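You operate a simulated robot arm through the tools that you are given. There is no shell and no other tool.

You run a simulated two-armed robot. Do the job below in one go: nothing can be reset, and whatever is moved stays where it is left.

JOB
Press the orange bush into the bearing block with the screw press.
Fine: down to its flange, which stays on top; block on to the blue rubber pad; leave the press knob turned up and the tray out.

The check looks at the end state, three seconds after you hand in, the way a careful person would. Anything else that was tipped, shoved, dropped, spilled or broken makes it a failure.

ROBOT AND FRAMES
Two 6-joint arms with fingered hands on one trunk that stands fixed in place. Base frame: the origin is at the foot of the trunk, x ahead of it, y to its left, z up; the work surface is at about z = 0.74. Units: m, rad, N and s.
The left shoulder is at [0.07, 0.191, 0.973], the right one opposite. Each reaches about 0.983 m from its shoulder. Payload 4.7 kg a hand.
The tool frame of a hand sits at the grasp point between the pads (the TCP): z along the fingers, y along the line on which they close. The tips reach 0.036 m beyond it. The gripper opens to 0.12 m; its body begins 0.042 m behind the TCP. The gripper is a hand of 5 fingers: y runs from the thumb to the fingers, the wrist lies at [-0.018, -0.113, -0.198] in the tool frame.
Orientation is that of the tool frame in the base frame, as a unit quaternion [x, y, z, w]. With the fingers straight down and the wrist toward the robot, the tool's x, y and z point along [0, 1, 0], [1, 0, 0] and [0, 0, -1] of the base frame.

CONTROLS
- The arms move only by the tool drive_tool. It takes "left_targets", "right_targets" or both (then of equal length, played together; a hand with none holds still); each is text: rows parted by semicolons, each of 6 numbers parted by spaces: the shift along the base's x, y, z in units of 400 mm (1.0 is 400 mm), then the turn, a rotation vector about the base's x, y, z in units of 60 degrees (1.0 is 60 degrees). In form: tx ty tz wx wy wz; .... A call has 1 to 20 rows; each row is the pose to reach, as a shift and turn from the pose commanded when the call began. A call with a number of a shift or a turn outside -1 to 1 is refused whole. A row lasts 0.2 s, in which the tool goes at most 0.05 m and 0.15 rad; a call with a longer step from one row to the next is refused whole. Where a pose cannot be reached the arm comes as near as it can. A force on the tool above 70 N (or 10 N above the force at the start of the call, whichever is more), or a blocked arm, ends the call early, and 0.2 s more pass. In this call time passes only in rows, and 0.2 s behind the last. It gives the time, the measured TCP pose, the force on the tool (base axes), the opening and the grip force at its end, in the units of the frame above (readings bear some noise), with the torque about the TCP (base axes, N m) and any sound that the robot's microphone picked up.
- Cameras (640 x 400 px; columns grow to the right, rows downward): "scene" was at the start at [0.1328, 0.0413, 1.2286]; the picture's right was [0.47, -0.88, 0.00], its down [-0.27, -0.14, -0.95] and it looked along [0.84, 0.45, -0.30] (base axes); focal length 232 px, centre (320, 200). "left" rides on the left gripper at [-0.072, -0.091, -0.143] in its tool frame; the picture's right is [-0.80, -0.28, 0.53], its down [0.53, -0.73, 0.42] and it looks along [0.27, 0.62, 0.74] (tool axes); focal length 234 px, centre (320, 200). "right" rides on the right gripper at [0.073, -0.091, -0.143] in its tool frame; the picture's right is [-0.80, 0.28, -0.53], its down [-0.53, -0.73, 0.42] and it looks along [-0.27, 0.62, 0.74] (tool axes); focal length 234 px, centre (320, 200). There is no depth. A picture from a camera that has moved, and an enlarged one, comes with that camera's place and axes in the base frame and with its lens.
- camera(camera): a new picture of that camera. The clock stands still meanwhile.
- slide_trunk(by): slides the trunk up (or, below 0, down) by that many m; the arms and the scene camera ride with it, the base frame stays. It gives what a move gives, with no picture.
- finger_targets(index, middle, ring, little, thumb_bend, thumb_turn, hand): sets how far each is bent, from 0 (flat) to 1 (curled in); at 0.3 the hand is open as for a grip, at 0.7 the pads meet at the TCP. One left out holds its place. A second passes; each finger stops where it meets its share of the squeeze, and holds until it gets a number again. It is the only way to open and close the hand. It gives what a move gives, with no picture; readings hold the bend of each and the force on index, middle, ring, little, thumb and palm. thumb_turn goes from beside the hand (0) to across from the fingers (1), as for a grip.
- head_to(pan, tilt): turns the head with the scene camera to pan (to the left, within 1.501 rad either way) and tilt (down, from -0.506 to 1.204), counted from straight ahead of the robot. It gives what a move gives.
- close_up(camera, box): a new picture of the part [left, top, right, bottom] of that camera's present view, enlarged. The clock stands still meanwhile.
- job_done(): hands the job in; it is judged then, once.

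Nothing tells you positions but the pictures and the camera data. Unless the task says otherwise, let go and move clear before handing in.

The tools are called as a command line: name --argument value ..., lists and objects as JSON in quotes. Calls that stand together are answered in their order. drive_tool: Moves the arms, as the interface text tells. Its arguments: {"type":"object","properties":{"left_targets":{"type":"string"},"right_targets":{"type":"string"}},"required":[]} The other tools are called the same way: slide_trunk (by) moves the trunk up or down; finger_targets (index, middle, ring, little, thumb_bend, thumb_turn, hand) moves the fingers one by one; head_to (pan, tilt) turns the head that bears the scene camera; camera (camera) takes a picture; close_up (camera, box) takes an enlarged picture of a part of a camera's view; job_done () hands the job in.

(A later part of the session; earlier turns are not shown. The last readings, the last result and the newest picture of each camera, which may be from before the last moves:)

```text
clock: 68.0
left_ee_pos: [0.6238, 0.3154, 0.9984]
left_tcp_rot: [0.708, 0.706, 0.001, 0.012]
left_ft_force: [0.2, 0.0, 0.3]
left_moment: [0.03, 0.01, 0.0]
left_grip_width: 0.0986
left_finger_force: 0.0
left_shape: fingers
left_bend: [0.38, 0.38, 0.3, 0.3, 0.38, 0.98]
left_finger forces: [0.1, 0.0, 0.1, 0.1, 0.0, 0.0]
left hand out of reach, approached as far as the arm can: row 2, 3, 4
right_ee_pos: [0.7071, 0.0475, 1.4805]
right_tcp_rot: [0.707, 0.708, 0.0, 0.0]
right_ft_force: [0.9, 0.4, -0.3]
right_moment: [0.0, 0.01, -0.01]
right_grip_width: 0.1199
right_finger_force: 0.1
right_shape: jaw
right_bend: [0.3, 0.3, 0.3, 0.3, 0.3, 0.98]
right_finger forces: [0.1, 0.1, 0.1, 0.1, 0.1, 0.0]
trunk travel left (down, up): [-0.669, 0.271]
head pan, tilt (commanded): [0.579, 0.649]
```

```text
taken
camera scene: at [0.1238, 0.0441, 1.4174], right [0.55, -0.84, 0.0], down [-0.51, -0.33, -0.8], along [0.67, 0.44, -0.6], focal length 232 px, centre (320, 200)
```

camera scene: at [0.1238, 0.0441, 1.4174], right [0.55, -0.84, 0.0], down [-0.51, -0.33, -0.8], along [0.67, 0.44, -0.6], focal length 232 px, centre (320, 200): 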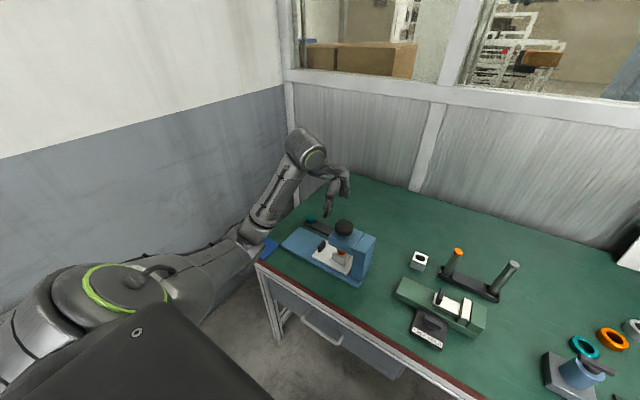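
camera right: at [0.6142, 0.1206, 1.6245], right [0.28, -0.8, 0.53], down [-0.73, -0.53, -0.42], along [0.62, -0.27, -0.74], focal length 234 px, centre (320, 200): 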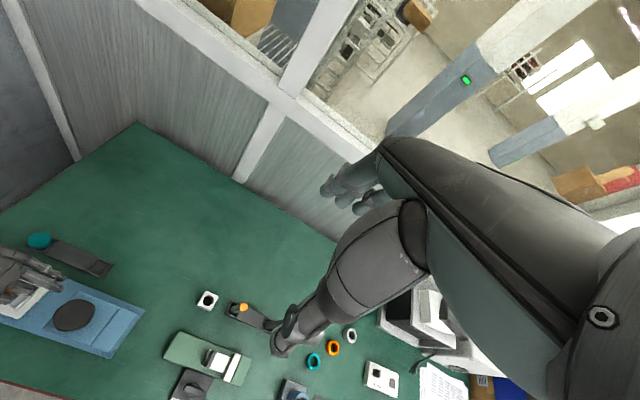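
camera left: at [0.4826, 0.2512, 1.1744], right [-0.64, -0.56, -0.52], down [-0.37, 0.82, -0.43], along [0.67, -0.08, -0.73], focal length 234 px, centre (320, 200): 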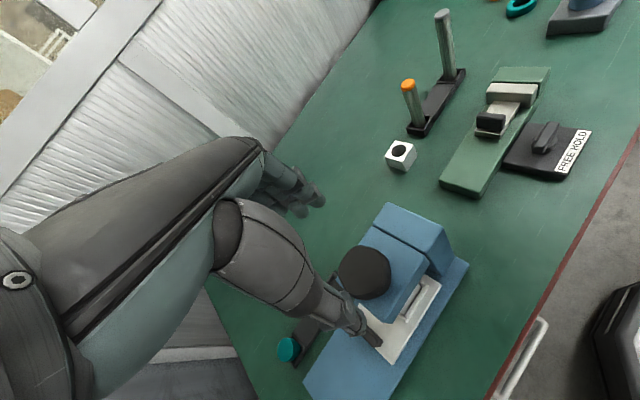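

Yaw 0 is out of reach at the knob; about −25° is the limit on that side. I'll go back and test how far the other way the hand can turn.

drive_tool --left_targets "-0.016 -0.032 0.03 0 0 -0.125; -0.032 -0.064 0.06 0 0 -0.25; -0.05 -0.1 0.08 0 0 -0.375; -0.065 -0.127 0.08 0 0 -0.5; -0.065 -0.127 0.08 0 0 -0.625; -0.066 -0.124 0.08 0 0 -0.75; -0.067 -0.122 0.08 0 0 -0.875; -0.068 -0.12 0.08 0 0 -1"

drive_tool --left_targets "0 0.001 0 0 0 -0.13; 0 0.002 0 0 0 -0.26; 0 0.003 0 0 0 -0.39; 0 0.004 0 0 0 -0.52; 0 0.005 0 0 0 -0.65; 0.001 0.006 0 0 0 -0.78; 0.001 0.007 0 0 0 -0.91; 0.001 0.007 0 0 0 -1"

drive_tool --left_targets "0 0.001 0 0 0 -0.13; 0 0.002 0 0 0 -0.26; 0.001 0.003 0 0 0 -0.39; 0.001 0.003 0 0 0 -0.52; 0.001 0.004 0 0 0 -0.65; 0.002 0.004 0 0 0 -0.78; 0.002 0.004 0 0 0 -0.91; 0.003 0.004 0 0 0 -1"

camera --camera "scene"

```text
clock: 69.8
left_ee_pos: [0.5971, 0.2691, 1.0307]
left_tcp_rot: [0.966, 0.259, -0.001, 0.003]
left_ft_force: [-0.4, 0.4, 1.5]
left_moment: [-0.02, 0.01, 0.03]
left_grip_width: 0.0985
left_finger_force: 0.0
left_shape: fingers
left_bend: [0.38, 0.38, 0.3, 0.3, 0.38, 0.98]
left_finger forces: [0.0, 0.0, 0.1, 0.0, 0.1, 0.0]
right_ee_pos: [0.7072, 0.0487, 1.4797]
right_tcp_rot: [0.707, 0.707, 0.0, 0.0]
right_ft_force: [-0.2, 0.3, -0.3]
right_moment: [0.01, -0.01, -0.03]
right_grip_width: 0.12
right_finger_force: 0.1
right_shape: jaw
right_bend: [0.3, 0.3, 0.3, 0.3, 0.3, 0.98]
right_finger forces: [0.0, 0.0, 0.1, 0.0, 0.0, 0.0]
trunk travel left (down, up): [-0.669, 0.271]
head pan, tilt (commanded): [0.579, 0.649]
```

```text
clock: 71.6
left_ee_pos: [0.5276, 0.2994, 1.0195]
left_tcp_rot: [0.981, -0.183, 0.041, 0.046]
left_ft_force: [-0.6, 0.8, 0.1]
left_moment: [0.01, 0.01, 0.0]
left_grip_width: 0.0987
left_finger_force: 0.1
left_shape: fingers
left_bend: [0.38, 0.38, 0.3, 0.3, 0.38, 0.98]
left_finger forces: [0.0, 0.1, 0.0, 0.0, 0.1, 0.0]
left hand out of reach, approached as far as the arm can: row 4, 5, 6, 7, 8
right_ee_pos: [0.7063, 0.0475, 1.4811]
right_tcp_rot: [0.708, 0.707, 0.0, -0.001]
right_ft_force: [-0.3, 0.4, -0.5]
right_moment: [0.0, -0.01, 0.01]
right_grip_width: 0.1201
right_finger_force: 0.0
right_shape: jaw
right_bend: [0.3, 0.3, 0.3, 0.3, 0.3, 0.98]
right_finger forces: [0.0, 0.0, 0.0, 0.1, 0.1, 0.1]
trunk travel left (down, up): [-0.669, 0.271]
head pan, tilt (commanded): [0.579, 0.649]
```

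```text
clock: 73.4
left_ee_pos: [0.2762, 0.3305, 1.0856]
left_tcp_rot: [0.78, -0.621, 0.043, 0.07]
left_ft_force: [0.2, 0.6, -0.9]
left_moment: [-0.02, -0.02, -0.04]
left_grip_width: 0.0987
left_finger_force: 0.0
left_shape: fingers
left_bend: [0.38, 0.38, 0.3, 0.3, 0.38, 0.98]
left_finger forces: [0.0, 0.0, 0.0, 0.0, 0.1, 0.0]
left hand out of reach, approached as far as the arm can: row 1, 2, 3, 4, 5, 6, 7, 8
right_ee_pos: [0.7079, 0.0486, 1.4805]
right_tcp_rot: [0.707, 0.707, 0.0, 0.0]
right_ft_force: [-0.1, -0.1, 0.0]
right_moment: [-0.02, 0.02, 0.0]
right_grip_width: 0.1199
right_finger_force: 0.0
right_shape: jaw
right_bend: [0.3, 0.3, 0.3, 0.3, 0.3, 0.98]
right_finger forces: [0.1, 0.1, 0.0, 0.0, 0.0, 0.0]
trunk travel left (down, up): [-0.669, 0.271]
head pan, tilt (commanded): [0.579, 0.649]
```

```text
taken
camera scene: at [0.1234, 0.0444, 1.4174], right [0.55, -0.84, 0.0], down [-0.51, -0.33, -0.8], along [0.67, 0.44, -0.6], focal length 232 px, centre (320, 200)
```

scene: 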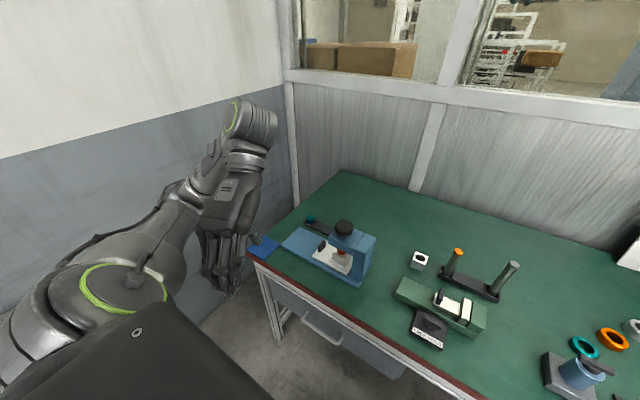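

The usable stroke at the knob for the left hand is about −25° to −85° of yaw. I'll bring the hand back toward the knob and square it up.

drive_tool --left_targets "0.08 -0.01 0 0 0 0.13; 0.16 -0.02 0 0 0 0.26; 0.24 -0.03 -0.01 0 0 0.39; 0.32 -0.04 -0.03 0 0 0.52; 0.4 -0.05 -0.05 0 0 0.65; 0.48 -0.06 -0.07 0 0 0.78; 0.56 -0.07 -0.09 0 0 0.91; 0.6285 -0.0775 -0.1 0 0 1"

drive_tool --left_targets "0.02 -0.01 0 0 0 0.13; 0.04 -0.02 0 0 0 0.26; 0.06 -0.03 0 0 0 0.39; 0.08 -0.04 0 0 0 0.52; 0.1 -0.05 0 0 0 0.65; 0.12 -0.06 0 0 0 0.78; 0.14 -0.07 0 0 0 0.91; 0.15 -0.0775 0 0 0 1"

camera --camera "scene"

```text
clock: 75.2
left_ee_pos: [0.5251, 0.3009, 1.0509]
left_tcp_rot: [0.986, -0.146, 0.071, 0.04]
left_ft_force: [0.4, 0.9, -1.2]
left_moment: [-0.02, 0.02, -0.02]
left_grip_width: 0.0986
left_finger_force: 0.1
left_shape: fingers
left_bend: [0.38, 0.38, 0.3, 0.3, 0.38, 0.98]
left_finger forces: [0.0, 0.0, 0.1, 0.0, 0.0, 0.0]
right_ee_pos: [0.7072, 0.048, 1.4805]
right_tcp_rot: [0.707, 0.707, 0.0, 0.0]
right_ft_force: [0.2, 0.2, -0.4]
right_moment: [0.0, 0.04, -0.02]
right_grip_width: 0.1201
right_finger_force: 0.0
right_shape: jaw
right_bend: [0.3, 0.3, 0.3, 0.3, 0.3, 0.98]
right_finger forces: [0.0, 0.0, 0.0, 0.0, 0.0, 0.1]
trunk travel left (down, up): [-0.669, 0.271]
head pan, tilt (commanded): [0.579, 0.649]
```

```text
clock: 77.0
left_ee_pos: [0.5841, 0.2702, 1.0501]
left_tcp_rot: [0.927, 0.366, 0.083, -0.001]
left_ft_force: [-0.1, -0.9, -0.4]
left_moment: [-0.02, 0.0, 0.0]
left_grip_width: 0.0986
left_finger_force: 0.0
left_shape: fingers
left_bend: [0.38, 0.38, 0.3, 0.3, 0.38, 0.98]
left_finger forces: [0.1, 0.0, 0.0, 0.0, 0.1, 0.1]
right_ee_pos: [0.7059, 0.0466, 1.4803]
right_tcp_rot: [0.707, 0.707, 0.0, -0.001]
right_ft_force: [0.1, 0.5, 0.6]
right_moment: [0.03, -0.01, 0.0]
right_grip_width: 0.12
right_finger_force: 0.0
right_shape: jaw
right_bend: [0.3, 0.3, 0.3, 0.3, 0.3, 0.98]
right_finger forces: [0.1, 0.0, 0.1, 0.1, 0.1, 0.0]
trunk travel left (down, up): [-0.669, 0.271]
head pan, tilt (commanded): [0.579, 0.649]
```

```text
taken
camera scene: at [0.1235, 0.0442, 1.4174], right [0.55, -0.84, 0.0], down [-0.51, -0.33, -0.8], along [0.67, 0.44, -0.6], focal length 232 px, centre (320, 200)
```

scene: 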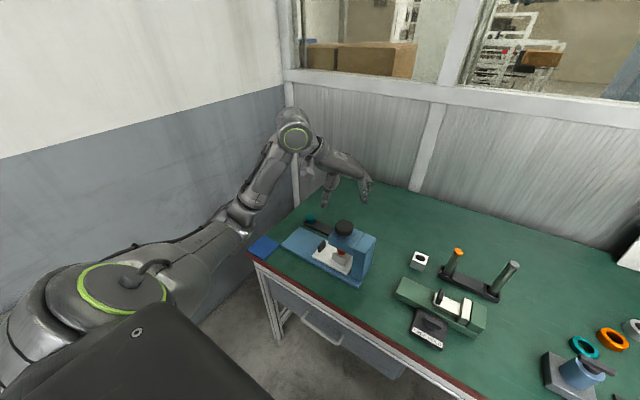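

The hand is back over the press but tilted about 9°. I'll correct the tilt and set it at −27° yaw above the knob axis.

drive_tool --left_targets "0.012 -0.005 0 -0.028 0.045 0.109; 0.024 -0.01 -0.05 -0.057 0.09 0.217; 0.0355 -0.014 -0.1 -0.085 0.135 0.326"

close_up --camera "left" --box '[290, 200, 430, 330]'

close_up --camera "scene" --box '[310, 170, 390, 260]'

```text
clock: 77.8
left_ee_pos: [0.5991, 0.2646, 1.0115]
left_tcp_rot: [0.853, 0.521, 0.0, -0.001]
left_ft_force: [1.0, 0.2, 0.3]
left_moment: [0.0, -0.03, 0.01]
left_grip_width: 0.0986
left_finger_force: 0.1
left_shape: fingers
left_bend: [0.38, 0.38, 0.3, 0.3, 0.38, 0.98]
left_finger forces: [0.1, 0.0, 0.1, 0.0, 0.0, 0.1]
right_ee_pos: [0.7064, 0.0476, 1.4812]
right_tcp_rot: [0.707, 0.707, 0.0, 0.001]
right_ft_force: [0.0, -0.6, -0.4]
right_moment: [-0.02, 0.03, -0.02]
right_grip_width: 0.1197
right_finger_force: 0.0
right_shape: jaw
right_bend: [0.3, 0.3, 0.3, 0.3, 0.3, 0.98]
right_finger forces: [0.0, 0.0, 0.0, 0.0, 0.0, 0.1]
trunk travel left (down, up): [-0.669, 0.271]
head pan, tilt (commanded): [0.579, 0.649]
```

```text
3.08 times, centred on (360, 265) of left
camera zoom: at [0.4855, 0.2403, 1.1552], right [-0.62, -0.59, -0.52], down [-0.41, 0.81, -0.42], along [0.67, -0.05, -0.74], focal length 720 px, centre (197, 0)
```

zoom: 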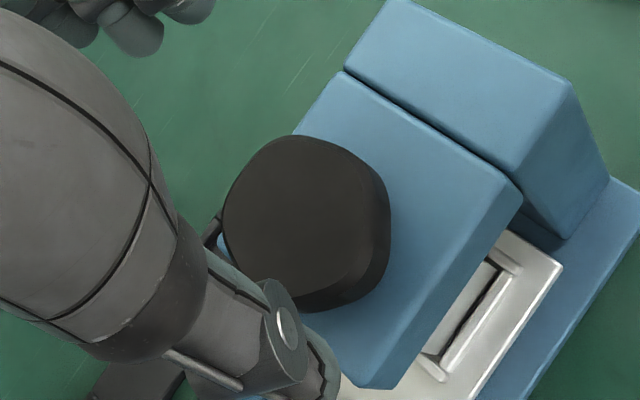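

```text
4.44 times, centred on (350, 215) of scene
camera zoom: at [0.1237, 0.0445, 1.4174], right [0.55, -0.84, 0.0], down [-0.51, -0.33, -0.8], along [0.67, 0.44, -0.6], focal length 1030 px, centre (187, 133)
```

zoom: 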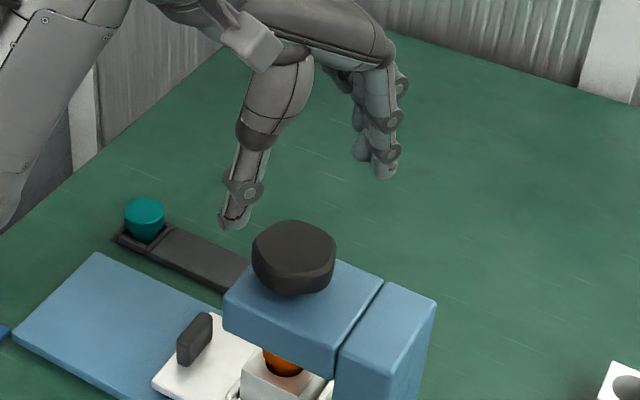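

Hand vertical at −27° above the knob. I'll descend with fingers open around it, keeping the tips just above the press head.

drive_tool --left_targets "-0.0025 0.005 -0.1 0 0 0; -0.0025 0.005 -0.17 0 0 0"

close_up --camera "left" --box '[270, 170, 410, 300]'

close_up --camera "scene" --box '[310, 190, 380, 260]'

```text
clock: 78.4
left_ee_pos: [0.5987, 0.2673, 0.9435]
left_tcp_rot: [0.854, 0.52, 0.0, -0.001]
left_ft_force: [0.0, -0.4, -0.9]
left_moment: [-0.04, 0.0, 0.05]
left_grip_width: 0.0985
left_finger_force: 0.1
left_shape: fingers
left_bend: [0.38, 0.38, 0.3, 0.3, 0.38, 0.98]
left_finger forces: [0.0, 0.1, 0.0, 0.0, 0.1, 0.0]
right_ee_pos: [0.7058, 0.0487, 1.4815]
right_tcp_rot: [0.707, 0.707, -0.001, 0.0]
right_ft_force: [0.0, 0.7, -0.4]
right_moment: [0.02, -0.01, 0.01]
right_grip_width: 0.1197
right_finger_force: 0.1
right_shape: jaw
right_bend: [0.3, 0.3, 0.3, 0.3, 0.3, 0.98]
right_finger forces: [0.1, 0.0, 0.1, 0.0, 0.0, 0.1]
trunk travel left (down, up): [-0.669, 0.271]
head pan, tilt (commanded): [0.579, 0.649]
```

```text
3.08 times, centred on (340, 235) of left
camera zoom: at [0.485, 0.2436, 1.0873], right [-0.62, -0.59, -0.53], down [-0.41, 0.81, -0.42], along [0.67, -0.05, -0.74], focal length 720 px, centre (258, 92)
```

zoom: 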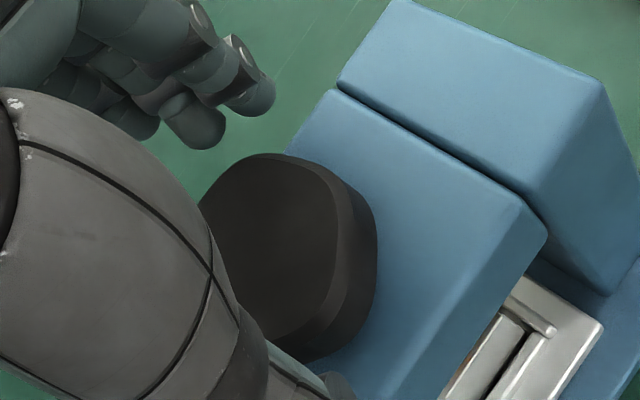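

```text
5.71 times, centred on (345, 225) of scene
camera zoom: at [0.1234, 0.0445, 1.4174], right [0.55, -0.84, 0.0], down [-0.51, -0.33, -0.8], along [0.67, 0.44, -0.6], focal length 1324 px, centre (177, 57)
```

zoom: 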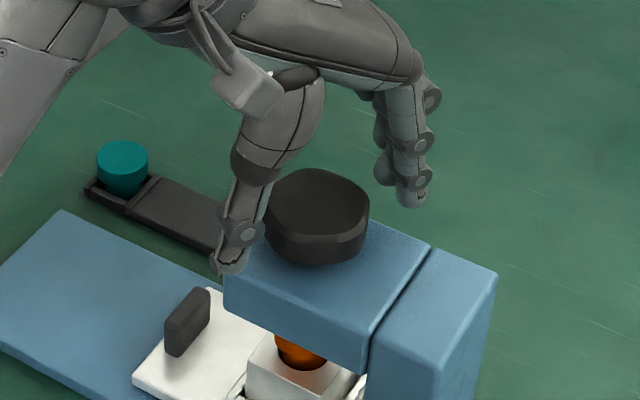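

The knob is between thumb and fingers. I'll go down 9 mm more and grip it.

drive_tool --left_targets "0 0 -0.023 0 0 0"

finger_targets --hand "left" --index 0.62 --middle 0.62 --thumb_bend 0.62

close_up --camera "left" --box '[270, 170, 410, 300]'

close_up --camera "scene" --box '[310, 190, 380, 260]'

```text
clock: 78.8
left_ee_pos: [0.5979, 0.2674, 0.9346]
left_tcp_rot: [0.854, 0.52, -0.001, -0.001]
left_ft_force: [-0.1, -0.3, 0.4]
left_moment: [-0.01, 0.01, -0.01]
left_grip_width: 0.0986
left_finger_force: 0.0
left_shape: fingers
left_bend: [0.38, 0.38, 0.3, 0.3, 0.38, 0.98]
left_finger forces: [0.0, 0.2, 0.1, 0.0, 0.1, 0.0]
right_ee_pos: [0.7082, 0.0486, 1.4809]
right_tcp_rot: [0.707, 0.707, -0.001, 0.0]
right_ft_force: [0.2, -0.7, 0.2]
right_moment: [0.0, -0.04, 0.0]
right_grip_width: 0.1198
right_finger_force: 0.1
right_shape: jaw
right_bend: [0.3, 0.3, 0.3, 0.3, 0.3, 0.98]
right_finger forces: [0.0, 0.1, 0.0, 0.0, 0.0, 0.0]
trunk travel left (down, up): [-0.669, 0.271]
head pan, tilt (commanded): [0.579, 0.649]
```

```text
clock: 79.8
left_ee_pos: [0.5995, 0.2664, 0.9351]
left_tcp_rot: [0.854, 0.52, -0.001, -0.001]
left_ft_force: [6.8, -2.1, 0.9]
left_moment: [-0.12, -0.29, -0.07]
left_grip_width: 0.0519
left_finger_force: 11.8
left_shape: fingers
left_bend: [0.55, 0.56, 0.3, 0.3, 0.55, 0.97]
left_finger forces: [6.8, 8.0, 0.0, 0.0, 7.9, 0.0]
right_ee_pos: [0.7073, 0.0477, 1.4801]
right_tcp_rot: [0.707, 0.707, 0.0, -0.001]
right_ft_force: [-0.4, -0.8, 0.1]
right_moment: [0.03, -0.01, 0.02]
right_grip_width: 0.12
right_finger_force: 0.0
right_shape: jaw
right_bend: [0.3, 0.3, 0.3, 0.3, 0.3, 0.98]
right_finger forces: [0.1, 0.1, 0.1, 0.0, 0.0, 0.1]
trunk travel left (down, up): [-0.669, 0.271]
head pan, tilt (commanded): [0.579, 0.649]
```

```text
3.08 times, centred on (340, 235) of left
camera zoom: at [0.4855, 0.2427, 1.0787], right [-0.62, -0.59, -0.52], down [-0.41, 0.81, -0.42], along [0.67, -0.05, -0.74], focal length 720 px, centre (258, 92)
```

zoom: 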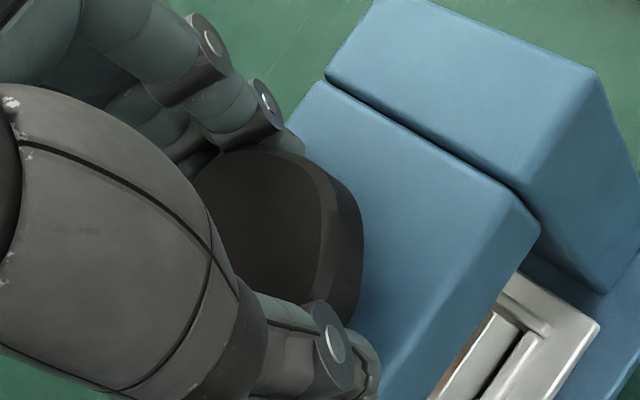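

```text
5.71 times, centred on (345, 225) of scene
camera zoom: at [0.1243, 0.0441, 1.4173], right [0.55, -0.84, 0.0], down [-0.51, -0.33, -0.8], along [0.67, 0.44, -0.61], focal length 1324 px, centre (177, 57)
```

zoom: 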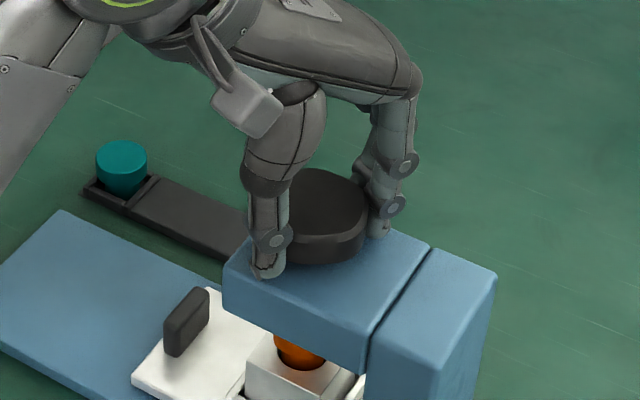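

Firm grip on the knob. I'll make the first clockwise stroke of about 54° and watch the torque and the ram.

drive_tool --left_targets "0.001 0.001 0 0 0 -0.1; 0.0005 0.002 0 0 0 -0.2; 0 0.003 0 0 0 -0.3; -0.001 0.004 0 0 0 -0.4; -0.002 0.0045 0 0 0 -0.5; -0.003 0.005 0 0 0 -0.6; -0.004 0.0055 0 0 0 -0.7; -0.005 0.0055 0 0 0 -0.8; -0.006 0.0055 0 0 0 -0.9"

close_up --camera "left" --box '[270, 130, 430, 300]'

close_up --camera "scene" --box '[310, 190, 380, 260]'

```text
clock: 81.8
left_ee_pos: [0.5948, 0.2663, 0.9337]
left_tcp_rot: [0.997, 0.075, 0.001, 0.0]
left_ft_force: [8.2, -2.9, 10.9]
left_moment: [-0.2, -0.31, 0.06]
left_grip_width: 0.0514
left_finger_force: 12.5
left_shape: fingers
left_bend: [0.55, 0.56, 0.3, 0.3, 0.55, 0.97]
left_finger forces: [5.7, 9.1, 0.0, 0.0, 9.2, 0.1]
right_ee_pos: [0.7062, 0.047, 1.4812]
right_tcp_rot: [0.707, 0.707, 0.001, -0.001]
right_ft_force: [0.3, -0.4, -0.3]
right_moment: [0.01, 0.02, -0.02]
right_grip_width: 0.1202
right_finger_force: 0.2
right_shape: jaw
right_bend: [0.3, 0.3, 0.3, 0.3, 0.3, 0.98]
right_finger forces: [0.0, 0.0, 0.0, 0.1, 0.0, 0.0]
trunk travel left (down, up): [-0.669, 0.271]
head pan, tilt (commanded): [0.579, 0.649]
```

```text
2.35 times, centred on (350, 215) of left
camera zoom: at [0.5102, 0.3464, 1.0777], right [-0.84, 0.16, -0.53], down [0.42, 0.8, -0.42], along [0.36, -0.57, -0.74], focal length 551 px, centre (249, 165)
```

zoom: 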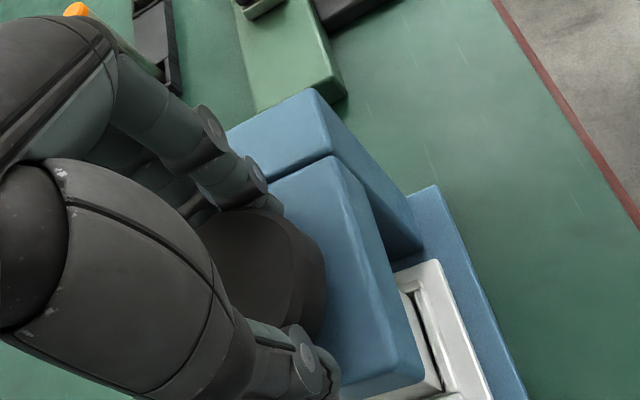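

```text
5.71 times, centred on (345, 225) of scene
camera zoom: at [0.1236, 0.0433, 1.4175], right [0.55, -0.84, 0.0], down [-0.51, -0.33, -0.8], along [0.67, 0.44, -0.6], focal length 1324 px, centre (177, 57)
```

zoom: 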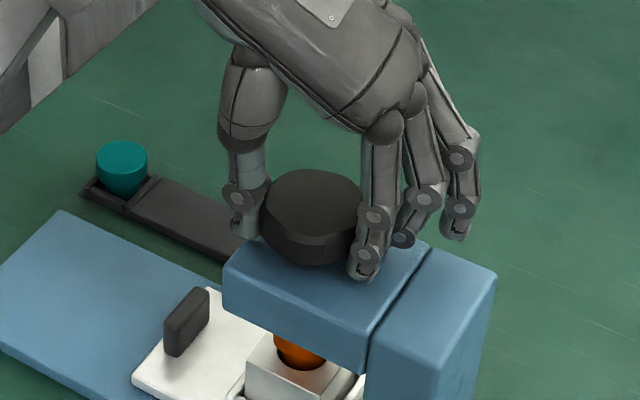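

The knob turned with the hand without slipping, but there's an upward force of about 11 N. I'll let go and look at which way knob and ram moved.

finger_targets --hand "left" --index 0.38 --middle 0.38 --thumb_bend 0.38

close_up --camera "scene" --box '[320, 210, 360, 250]'

close_up --camera "scene" --box '[325, 235, 355, 265]'

```text
clock: 82.8
left_ee_pos: [0.5946, 0.2686, 0.932]
left_tcp_rot: [0.997, 0.076, -0.001, -0.002]
left_ft_force: [-0.3, 0.4, 0.7]
left_moment: [-0.03, 0.0, -0.01]
left_grip_width: 0.0983
left_finger_force: 0.0
left_shape: fingers
left_bend: [0.38, 0.38, 0.3, 0.3, 0.38, 0.97]
left_finger forces: [0.1, 0.0, 0.1, 0.0, 0.0, 0.1]
right_ee_pos: [0.7068, 0.0485, 1.4805]
right_tcp_rot: [0.707, 0.707, 0.0, 0.001]
right_ft_force: [0.2, -0.4, 0.9]
right_moment: [0.02, 0.01, 0.01]
right_grip_width: 0.1197
right_finger_force: 0.1
right_shape: jaw
right_bend: [0.3, 0.3, 0.3, 0.3, 0.3, 0.98]
right_finger forces: [0.1, 0.1, 0.0, 0.0, 0.1, 0.0]
trunk travel left (down, up): [-0.669, 0.271]
head pan, tilt (commanded): [0.579, 0.649]
```

```text
10.00 times, centred on (340, 230) of scene
camera zoom: at [0.1234, 0.0445, 1.4174], right [0.55, -0.84, 0.0], down [-0.51, -0.33, -0.8], along [0.67, 0.44, -0.6], focal length 2318 px, centre (120, -100)
```

zoom: 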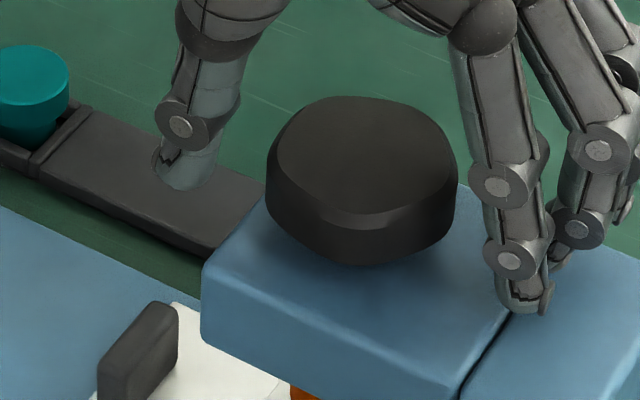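

```text
13.33 times, centred on (340, 250) of scene
camera zoom: at [0.1234, 0.0445, 1.4174], right [0.55, -0.84, 0.0], down [-0.51, -0.33, -0.8], along [0.67, 0.44, -0.6], focal length 3090 px, centre (53, -467)
```

zoom: 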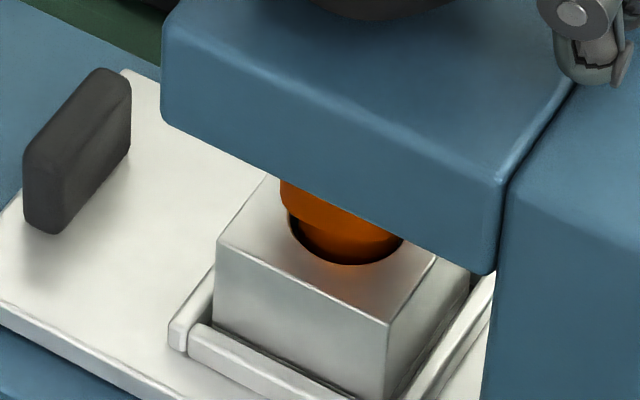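

The knob went down about 1 mm for a 54° clockwise turn, so clockwise presses and the pitch is roughly 6–7 mm per turn: about 18 strokes. I'll do the next stroke and verify the routine before chaining.

drive_tool --left_targets "0.0013 -0.001 0 0 0 0.133; 0.0026 -0.0021 0 0 0 0.266; 0.0039 -0.0031 0 0 0 0.3986; 0.0053 -0.0042 0 0 0 0.5314; 0.0066 -0.0052 0 0 0 0.6643; 0.0079 -0.0063 0 0 0 0.797; 0.0092 -0.0073 0 0 0 0.93"

finger_targets --hand "left" --index 0.62 --middle 0.62 --thumb_bend 0.62

drive_tool --left_targets "-0.0012 0.0005 0 0 0 -0.133; -0.0025 0.0009 0 0 0 -0.266; -0.0037 0.0014 0 0 0 -0.3986; -0.005 0.0019 0 0 0 -0.5314; -0.0062 0.0024 0 0 0 -0.6643; -0.0075 0.0028 0 0 0 -0.797; -0.0087 0.0033 0 0 0 -0.93"

finger_targets --hand "left" --index 0.38 --middle 0.38 --thumb_bend 0.38

close_up --camera "scene" --box '[320, 210, 360, 250]'

close_up --camera "scene" --box '[325, 235, 355, 265]'

```text
clock: 84.4
left_ee_pos: [0.5979, 0.2654, 0.9342]
left_tcp_rot: [0.845, 0.534, -0.001, -0.001]
left_ft_force: [-0.7, -0.3, 0.1]
left_moment: [0.0, 0.02, -0.01]
left_grip_width: 0.0985
left_finger_force: 0.0
left_shape: fingers
left_bend: [0.38, 0.38, 0.3, 0.3, 0.38, 0.97]
left_finger forces: [0.1, 0.0, 0.1, 0.0, 0.1, 0.0]
right_ee_pos: [0.7055, 0.0483, 1.4804]
right_tcp_rot: [0.707, 0.707, 0.0, 0.0]
right_ft_force: [-0.2, -1.5, 0.6]
right_moment: [0.01, -0.02, 0.0]
right_grip_width: 0.1198
right_finger_force: 0.2
right_shape: jaw
right_bend: [0.3, 0.3, 0.3, 0.3, 0.3, 0.98]
right_finger forces: [0.0, 0.0, 0.1, 0.0, 0.0, 0.0]
trunk travel left (down, up): [-0.669, 0.271]
head pan, tilt (commanded): [0.579, 0.649]
```

```text
clock: 85.4
left_ee_pos: [0.5983, 0.2642, 0.9335]
left_tcp_rot: [0.846, 0.533, -0.001, 0.0]
left_ft_force: [8.6, -1.4, 4.0]
left_moment: [-0.07, -0.37, -0.01]
left_grip_width: 0.0514
left_finger_force: 11.7
left_shape: fingers
left_bend: [0.55, 0.56, 0.3, 0.3, 0.55, 0.97]
left_finger forces: [7.0, 8.7, 0.1, 0.0, 7.5, 0.1]
right_ee_pos: [0.7062, 0.0477, 1.4802]
right_tcp_rot: [0.707, 0.707, 0.0, 0.0]
right_ft_force: [0.5, 0.7, -0.2]
right_moment: [-0.05, 0.01, -0.02]
right_grip_width: 0.1198
right_finger_force: 0.0
right_shape: jaw
right_bend: [0.3, 0.3, 0.3, 0.3, 0.3, 0.98]
right_finger forces: [0.0, 0.0, 0.0, 0.0, 0.0, 0.0]
trunk travel left (down, up): [-0.669, 0.271]
head pan, tilt (commanded): [0.579, 0.649]
```

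```text
clock: 87.0
left_ee_pos: [0.5961, 0.2656, 0.9347]
left_tcp_rot: [0.997, 0.074, 0.0, -0.001]
left_ft_force: [7.3, -0.3, 3.6]
left_moment: [-0.05, -0.25, 0.08]
left_grip_width: 0.0512
left_finger_force: 11.0
left_shape: fingers
left_bend: [0.56, 0.57, 0.3, 0.3, 0.55, 0.97]
left_finger forces: [4.5, 8.2, 0.1, 0.1, 9.8, 0.0]
right_ee_pos: [0.7074, 0.0486, 1.4807]
right_tcp_rot: [0.707, 0.707, 0.0, 0.0]
right_ft_force: [-0.2, 0.0, -0.2]
right_moment: [0.02, 0.01, 0.02]
right_grip_width: 0.1198
right_finger_force: 0.0
right_shape: jaw
right_bend: [0.3, 0.3, 0.3, 0.3, 0.3, 0.98]
right_finger forces: [0.0, 0.0, 0.1, 0.0, 0.1, 0.1]
trunk travel left (down, up): [-0.669, 0.271]
head pan, tilt (commanded): [0.579, 0.649]
```

```text
clock: 88.0
left_ee_pos: [0.5954, 0.2667, 0.9346]
left_tcp_rot: [0.997, 0.076, 0.0, -0.001]
left_ft_force: [-0.1, 0.4, -0.7]
left_moment: [-0.02, 0.01, -0.01]
left_grip_width: 0.0987
left_finger_force: 0.0
left_shape: fingers
left_bend: [0.38, 0.38, 0.3, 0.3, 0.38, 0.97]
left_finger forces: [0.1, 0.0, 0.0, 0.0, 0.1, 0.0]
right_ee_pos: [0.7069, 0.0485, 1.4799]
right_tcp_rot: [0.707, 0.707, 0.0, 0.001]
right_ft_force: [-0.3, 0.3, -0.1]
right_moment: [0.02, 0.02, 0.0]
right_grip_width: 0.1199
right_finger_force: 0.1
right_shape: jaw
right_bend: [0.3, 0.3, 0.3, 0.3, 0.3, 0.98]
right_finger forces: [0.0, 0.0, 0.1, 0.1, 0.1, 0.1]
trunk travel left (down, up): [-0.669, 0.271]
head pan, tilt (commanded): [0.579, 0.649]
```

```text
10.00 times, centred on (340, 230) of scene
camera zoom: at [0.1234, 0.0445, 1.4174], right [0.55, -0.84, 0.0], down [-0.51, -0.33, -0.8], along [0.67, 0.44, -0.6], focal length 2318 px, centre (120, -100)
```

zoom: 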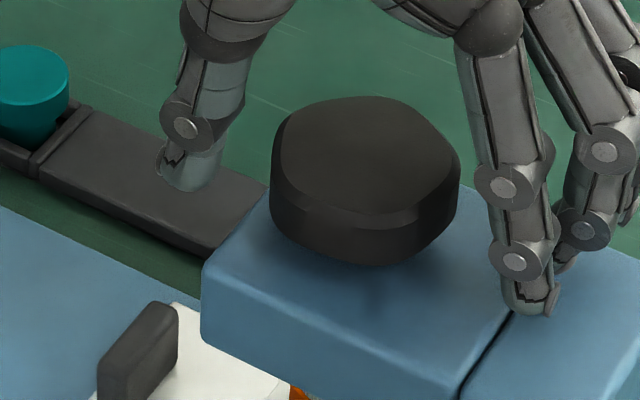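

```text
13.33 times, centred on (340, 250) of scene
camera zoom: at [0.1234, 0.0445, 1.4174], right [0.55, -0.84, 0.0], down [-0.51, -0.33, -0.8], along [0.67, 0.44, -0.6], focal length 3090 px, centre (53, -467)
```

zoom: 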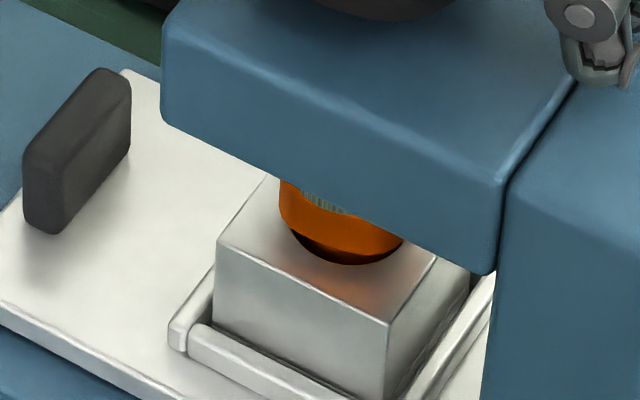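

The ram has come down onto the bush and already pushed it in by several millimetres. I'll do one more stroke and check.

drive_tool --left_targets "0.0012 -0.0005 0 0 0 0.133; 0.0025 -0.0009 0 0 0 0.266; 0.0037 -0.0014 0 0 0 0.3986; 0.005 -0.0019 0 0 0 0.5314; 0.0062 -0.0024 0 0 0 0.6643; 0.0075 -0.0028 0 0 0 0.797; 0.0087 -0.0033 0 0 0 0.93"

finger_targets --hand "left" --index 0.64 --middle 0.64 --thumb_bend 0.64

drive_tool --left_targets "-0.0012 0.0005 0 0 0 -0.133; -0.0025 0.0009 0 0 0 -0.266; -0.0037 0.0014 0 0 0 -0.3986; -0.005 0.0019 0 0 0 -0.5314; -0.0062 0.0024 0 0 0 -0.6643; -0.0075 0.0028 0 0 0 -0.797; -0.0087 0.0033 0 0 0 -0.93"

close_up --camera "scene" --box '[320, 210, 360, 250]'

close_up --camera "scene" --box '[325, 235, 355, 265]'

```text
clock: 89.6
left_ee_pos: [0.5969, 0.2651, 0.935]
left_tcp_rot: [0.845, 0.534, 0.0, 0.0]
left_ft_force: [0.5, -0.3, 0.2]
left_moment: [0.01, -0.02, -0.01]
left_grip_width: 0.0985
left_finger_force: 0.1
left_shape: fingers
left_bend: [0.38, 0.38, 0.3, 0.3, 0.38, 0.97]
left_finger forces: [0.0, 0.0, 0.0, 0.0, 0.0, 0.0]
right_ee_pos: [0.7068, 0.048, 1.481]
right_tcp_rot: [0.707, 0.707, 0.0, 0.0]
right_ft_force: [0.4, 0.9, 0.5]
right_moment: [0.02, 0.0, -0.01]
right_grip_width: 0.1198
right_finger_force: 0.0
right_shape: jaw
right_bend: [0.3, 0.3, 0.3, 0.3, 0.3, 0.98]
right_finger forces: [0.1, 0.0, 0.0, 0.1, 0.1, 0.0]
trunk travel left (down, up): [-0.669, 0.271]
head pan, tilt (commanded): [0.579, 0.649]
```

```text
clock: 90.6
left_ee_pos: [0.5992, 0.2659, 0.9333]
left_tcp_rot: [0.846, 0.534, 0.001, 0.0]
left_ft_force: [10.6, -1.6, 3.5]
left_moment: [-0.05, -0.45, -0.08]
left_grip_width: 0.051
left_finger_force: 14.7
left_shape: fingers
left_bend: [0.55, 0.56, 0.3, 0.3, 0.55, 0.97]
left_finger forces: [7.7, 11.1, 0.0, 0.0, 9.8, 0.0]
right_ee_pos: [0.7079, 0.0468, 1.4791]
right_tcp_rot: [0.708, 0.706, -0.001, -0.001]
right_ft_force: [-0.2, 0.1, -0.2]
right_moment: [-0.01, -0.03, 0.02]
right_grip_width: 0.1198
right_finger_force: 0.0
right_shape: jaw
right_bend: [0.3, 0.3, 0.3, 0.3, 0.3, 0.98]
right_finger forces: [0.0, 0.0, 0.0, 0.1, 0.1, 0.1]
trunk travel left (down, up): [-0.669, 0.271]
head pan, tilt (commanded): [0.579, 0.649]
```

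```text
clock: 92.2
left_ee_pos: [0.5954, 0.2672, 0.9341]
left_tcp_rot: [0.997, 0.074, 0.0, -0.001]
left_ft_force: [7.9, -1.5, 2.3]
left_moment: [-0.1, -0.3, 0.05]
left_grip_width: 0.0505
left_finger_force: 13.8
left_shape: fingers
left_bend: [0.56, 0.57, 0.3, 0.3, 0.56, 0.97]
left_finger forces: [5.7, 9.1, 0.0, 0.0, 12.4, 0.1]
right_ee_pos: [0.7079, 0.0468, 1.48]
right_tcp_rot: [0.707, 0.707, -0.001, 0.0]
right_ft_force: [0.8, 0.4, 0.7]
right_moment: [0.02, 0.03, -0.01]
right_grip_width: 0.1196
right_finger_force: 0.0
right_shape: jaw
right_bend: [0.3, 0.3, 0.3, 0.3, 0.3, 0.98]
right_finger forces: [0.0, 0.0, 0.0, 0.0, 0.1, 0.0]
trunk travel left (down, up): [-0.669, 0.271]
head pan, tilt (commanded): [0.579, 0.649]
```

```text
10.00 times, centred on (340, 230) of scene
camera zoom: at [0.1242, 0.044, 1.4173], right [0.55, -0.84, 0.0], down [-0.51, -0.33, -0.8], along [0.67, 0.44, -0.61], focal length 2318 px, centre (120, -100)
```

zoom: 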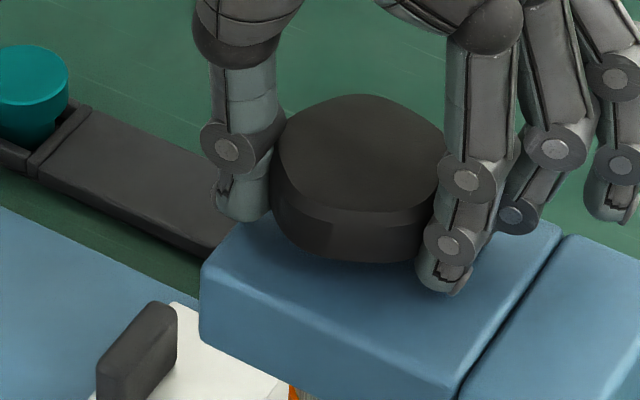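

```text
13.33 times, centred on (340, 250) of scene
camera zoom: at [0.1242, 0.044, 1.4173], right [0.55, -0.84, 0.0], down [-0.51, -0.33, -0.8], along [0.67, 0.44, -0.61], focal length 3090 px, centre (53, -467)
```

zoom: 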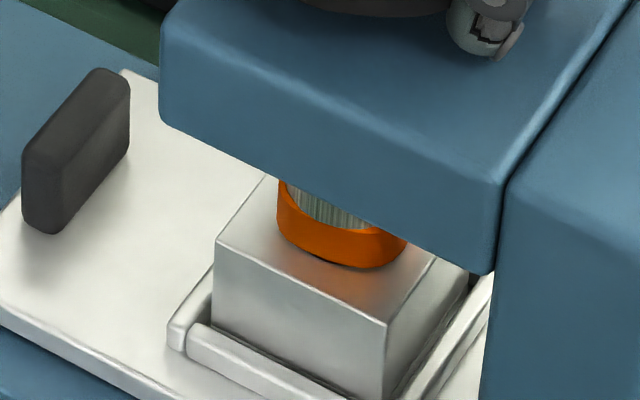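

The flange is nearly down on the block. I'll zoom on the interface before another stroke.

close_up --camera "scene" --box '[334, 243, 350, 260]'

finger_targets --hand "left" --index 0.38 --middle 0.38 --thumb_bend 0.38

close_up --camera "scene" --box '[334, 243, 350, 260]'

```text
16.00 times, centred on (342, 252) of scene
camera zoom: at [0.1242, 0.044, 1.4173], right [0.55, -0.84, 0.0], down [-0.51, -0.33, -0.8], along [0.67, 0.44, -0.61], focal length 3708 px, centre (-32, -624)
```

zoom: 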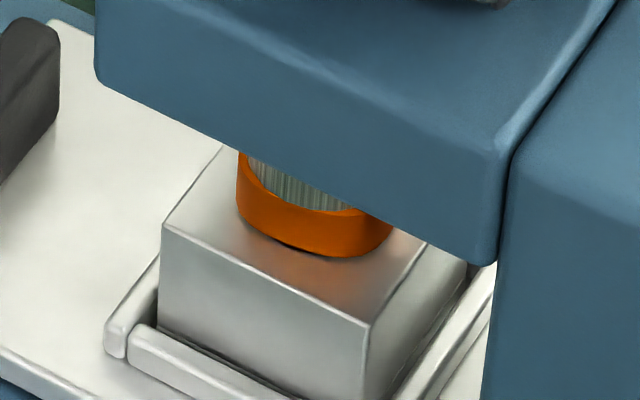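

```text
clock: 93.2
left_ee_pos: [0.5942, 0.2666, 0.9341]
left_tcp_rot: [0.997, 0.076, 0.001, 0.0]
left_ft_force: [-0.2, -0.2, 0.4]
left_moment: [-0.03, 0.02, -0.01]
left_grip_width: 0.0982
left_finger_force: 0.0
left_shape: fingers
left_bend: [0.38, 0.38, 0.3, 0.3, 0.38, 0.97]
left_finger forces: [0.1, 0.0, 0.1, 0.0, 0.0, 0.0]
right_ee_pos: [0.7057, 0.0485, 1.4806]
right_tcp_rot: [0.707, 0.707, 0.0, -0.001]
right_ft_force: [-0.2, -0.7, -0.6]
right_moment: [-0.04, -0.03, 0.02]
right_grip_width: 0.1197
right_finger_force: 0.0
right_shape: jaw
right_bend: [0.3, 0.3, 0.3, 0.3, 0.3, 0.98]
right_finger forces: [0.0, 0.0, 0.0, 0.1, 0.0, 0.0]
trunk travel left (down, up): [-0.669, 0.271]
head pan, tilt (commanded): [0.579, 0.649]
```

```text
16.00 times, centred on (342, 252) of scene
camera zoom: at [0.1234, 0.0445, 1.4174], right [0.55, -0.84, 0.0], down [-0.51, -0.33, -0.8], along [0.67, 0.44, -0.6], focal length 3708 px, centre (-32, -624)
```

zoom: 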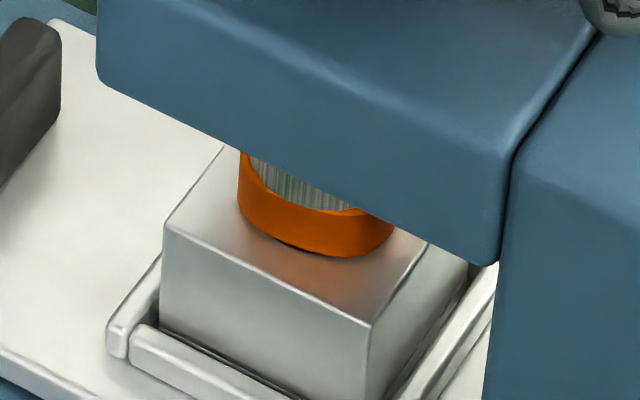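

It looks almost flush, with maybe a hairline left. I'll make one more stroke and feel for the stop.

drive_tool --left_targets "0.0012 -0.0005 0 0 0 0.133; 0.0025 -0.0009 0 0 0 0.266; 0.0037 -0.0014 0 0 0 0.3986; 0.005 -0.0019 0 0 0 0.5314; 0.0062 -0.0024 0 0 0 0.6643; 0.0075 -0.0028 0 0 0 0.797; 0.0087 -0.0033 0 0 0 0.93"

finger_targets --hand "left" --index 0.64 --middle 0.64 --thumb_bend 0.64

drive_tool --left_targets "-0.0012 0.0005 0 0 0 -0.133; -0.0025 0.0009 0 0 0 -0.266; -0.0037 0.0014 0 0 0 -0.3986"

close_up --camera "scene" --box '[334, 243, 350, 260]'

close_up --camera "scene" --box '[320, 210, 360, 250]'

```text
clock: 94.8
left_ee_pos: [0.597, 0.266, 0.9335]
left_tcp_rot: [0.846, 0.534, -0.001, -0.001]
left_ft_force: [-0.1, 0.8, 0.1]
left_moment: [-0.01, -0.01, -0.03]
left_grip_width: 0.0984
left_finger_force: 0.0
left_shape: fingers
left_bend: [0.38, 0.38, 0.3, 0.3, 0.38, 0.97]
left_finger forces: [0.1, 0.0, 0.1, 0.0, 0.0, 0.0]
right_ee_pos: [0.7057, 0.0468, 1.4806]
right_tcp_rot: [0.707, 0.707, 0.0, 0.0]
right_ft_force: [-0.8, -0.4, 0.2]
right_moment: [0.03, -0.01, -0.02]
right_grip_width: 0.1199
right_finger_force: 0.1
right_shape: jaw
right_bend: [0.3, 0.3, 0.3, 0.3, 0.3, 0.98]
right_finger forces: [0.0, 0.0, 0.1, 0.1, 0.0, 0.0]
trunk travel left (down, up): [-0.669, 0.271]
head pan, tilt (commanded): [0.579, 0.649]
```

```text
clock: 95.8
left_ee_pos: [0.599, 0.2649, 0.9336]
left_tcp_rot: [0.845, 0.534, 0.0, 0.0]
left_ft_force: [10.1, -1.2, 4.6]
left_moment: [-0.03, -0.47, -0.04]
left_grip_width: 0.0511
left_finger_force: 14.9
left_shape: fingers
left_bend: [0.55, 0.56, 0.3, 0.3, 0.56, 0.97]
left_finger forces: [7.8, 10.8, 0.0, 0.1, 9.9, 0.0]
right_ee_pos: [0.7085, 0.0481, 1.48]
right_tcp_rot: [0.707, 0.707, 0.0, 0.0]
right_ft_force: [-0.5, -0.7, 0.1]
right_moment: [0.01, 0.01, 0.03]
right_grip_width: 0.1198
right_finger_force: 0.1
right_shape: jaw
right_bend: [0.3, 0.3, 0.3, 0.3, 0.3, 0.98]
right_finger forces: [0.0, 0.1, 0.0, 0.1, 0.1, 0.0]
trunk travel left (down, up): [-0.669, 0.271]
head pan, tilt (commanded): [0.579, 0.649]
```

```text
clock: 96.6
left_ee_pos: [0.5974, 0.2659, 0.9333]
left_tcp_rot: [0.938, 0.346, 0.0, -0.001]
left_ft_force: [11.2, -0.2, 6.3]
left_moment: [-0.07, -0.48, 0.19]
left_grip_width: 0.0504
left_finger_force: 14.1
left_shape: fingers
left_bend: [0.55, 0.57, 0.3, 0.3, 0.56, 0.96]
left_finger forces: [7.1, 10.5, 0.0, 0.0, 10.1, 0.0]
right_ee_pos: [0.7083, 0.0489, 1.4796]
right_tcp_rot: [0.707, 0.707, -0.001, 0.0]
right_ft_force: [0.4, -0.1, -0.6]
right_moment: [-0.03, 0.01, 0.01]
right_grip_width: 0.1199
right_finger_force: 0.0
right_shape: jaw
right_bend: [0.3, 0.3, 0.3, 0.3, 0.3, 0.98]
right_finger forces: [0.1, 0.1, 0.0, 0.0, 0.0, 0.1]
trunk travel left (down, up): [-0.669, 0.271]
head pan, tilt (commanded): [0.579, 0.649]
```

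```text
16.00 times, centred on (342, 252) of scene
camera zoom: at [0.1248, 0.0443, 1.4172], right [0.55, -0.84, 0.0], down [-0.51, -0.33, -0.8], along [0.67, 0.44, -0.61], focal length 3708 px, centre (-32, -624)
```

zoom: 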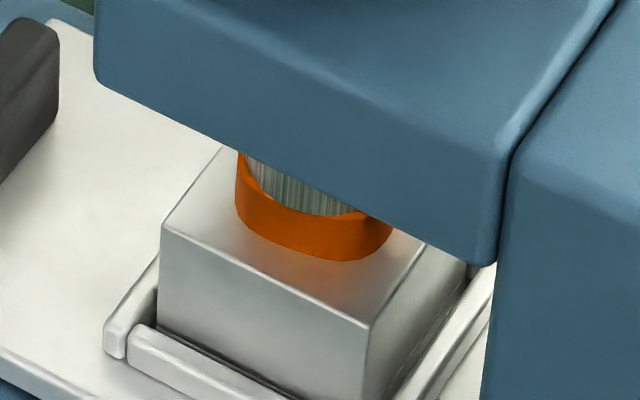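

```text
10.00 times, centred on (340, 230) of scene
camera zoom: at [0.1248, 0.0443, 1.4172], right [0.55, -0.84, 0.0], down [-0.51, -0.33, -0.8], along [0.67, 0.44, -0.61], focal length 2318 px, centre (120, -100)
```

zoom: 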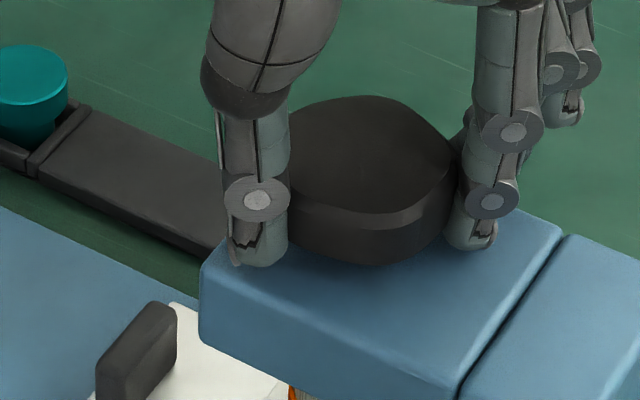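

Torque is rising (0.19 N·m) and the flange looks flush. I'll turn a bit more to confirm it's solidly seated.

drive_tool --left_targets "-0.0013 0.0005 0 0 0 -0.133; -0.0025 0.001 0 0 0 -0.266"

close_up --camera "scene" --box '[334, 243, 350, 260]'

close_up --camera "scene" --box '[320, 210, 360, 250]'

```text
clock: 97.2
left_ee_pos: [0.5958, 0.2651, 0.9328]
left_tcp_rot: [0.977, 0.212, -0.001, 0.0]
left_ft_force: [7.8, -3.9, 2.8]
left_moment: [-0.02, -0.2, 0.21]
left_grip_width: 0.0471
left_finger_force: 12.5
left_shape: fingers
left_bend: [0.56, 0.57, 0.3, 0.3, 0.58, 0.95]
left_finger forces: [5.9, 9.2, 0.0, 0.0, 10.2, 0.0]
right_ee_pos: [0.7068, 0.0461, 1.4806]
right_tcp_rot: [0.707, 0.707, 0.0, 0.0]
right_ft_force: [-0.1, -0.7, -0.2]
right_moment: [0.03, -0.01, -0.02]
right_grip_width: 0.1197
right_finger_force: 0.1
right_shape: jaw
right_bend: [0.3, 0.3, 0.3, 0.3, 0.3, 0.98]
right_finger forces: [0.1, 0.0, 0.0, 0.1, 0.0, 0.0]
trunk travel left (down, up): [-0.669, 0.271]
head pan, tilt (commanded): [0.579, 0.649]
```

```text
16.00 times, centred on (342, 252) of scene
camera zoom: at [0.1237, 0.0434, 1.4173], right [0.55, -0.84, 0.0], down [-0.51, -0.33, -0.8], along [0.67, 0.44, -0.6], focal length 3708 px, centre (-32, -624)
```

zoom: 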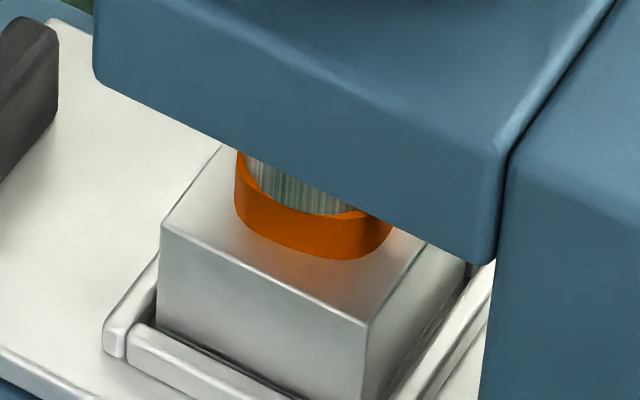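

```text
10.00 times, centred on (340, 230) of scene
camera zoom: at [0.1237, 0.0434, 1.4173], right [0.55, -0.84, 0.0], down [-0.51, -0.33, -0.8], along [0.67, 0.44, -0.6], focal length 2318 px, centre (120, -100)
```

zoom: 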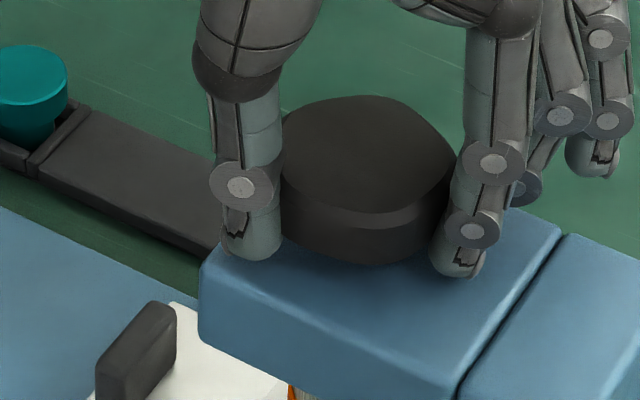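

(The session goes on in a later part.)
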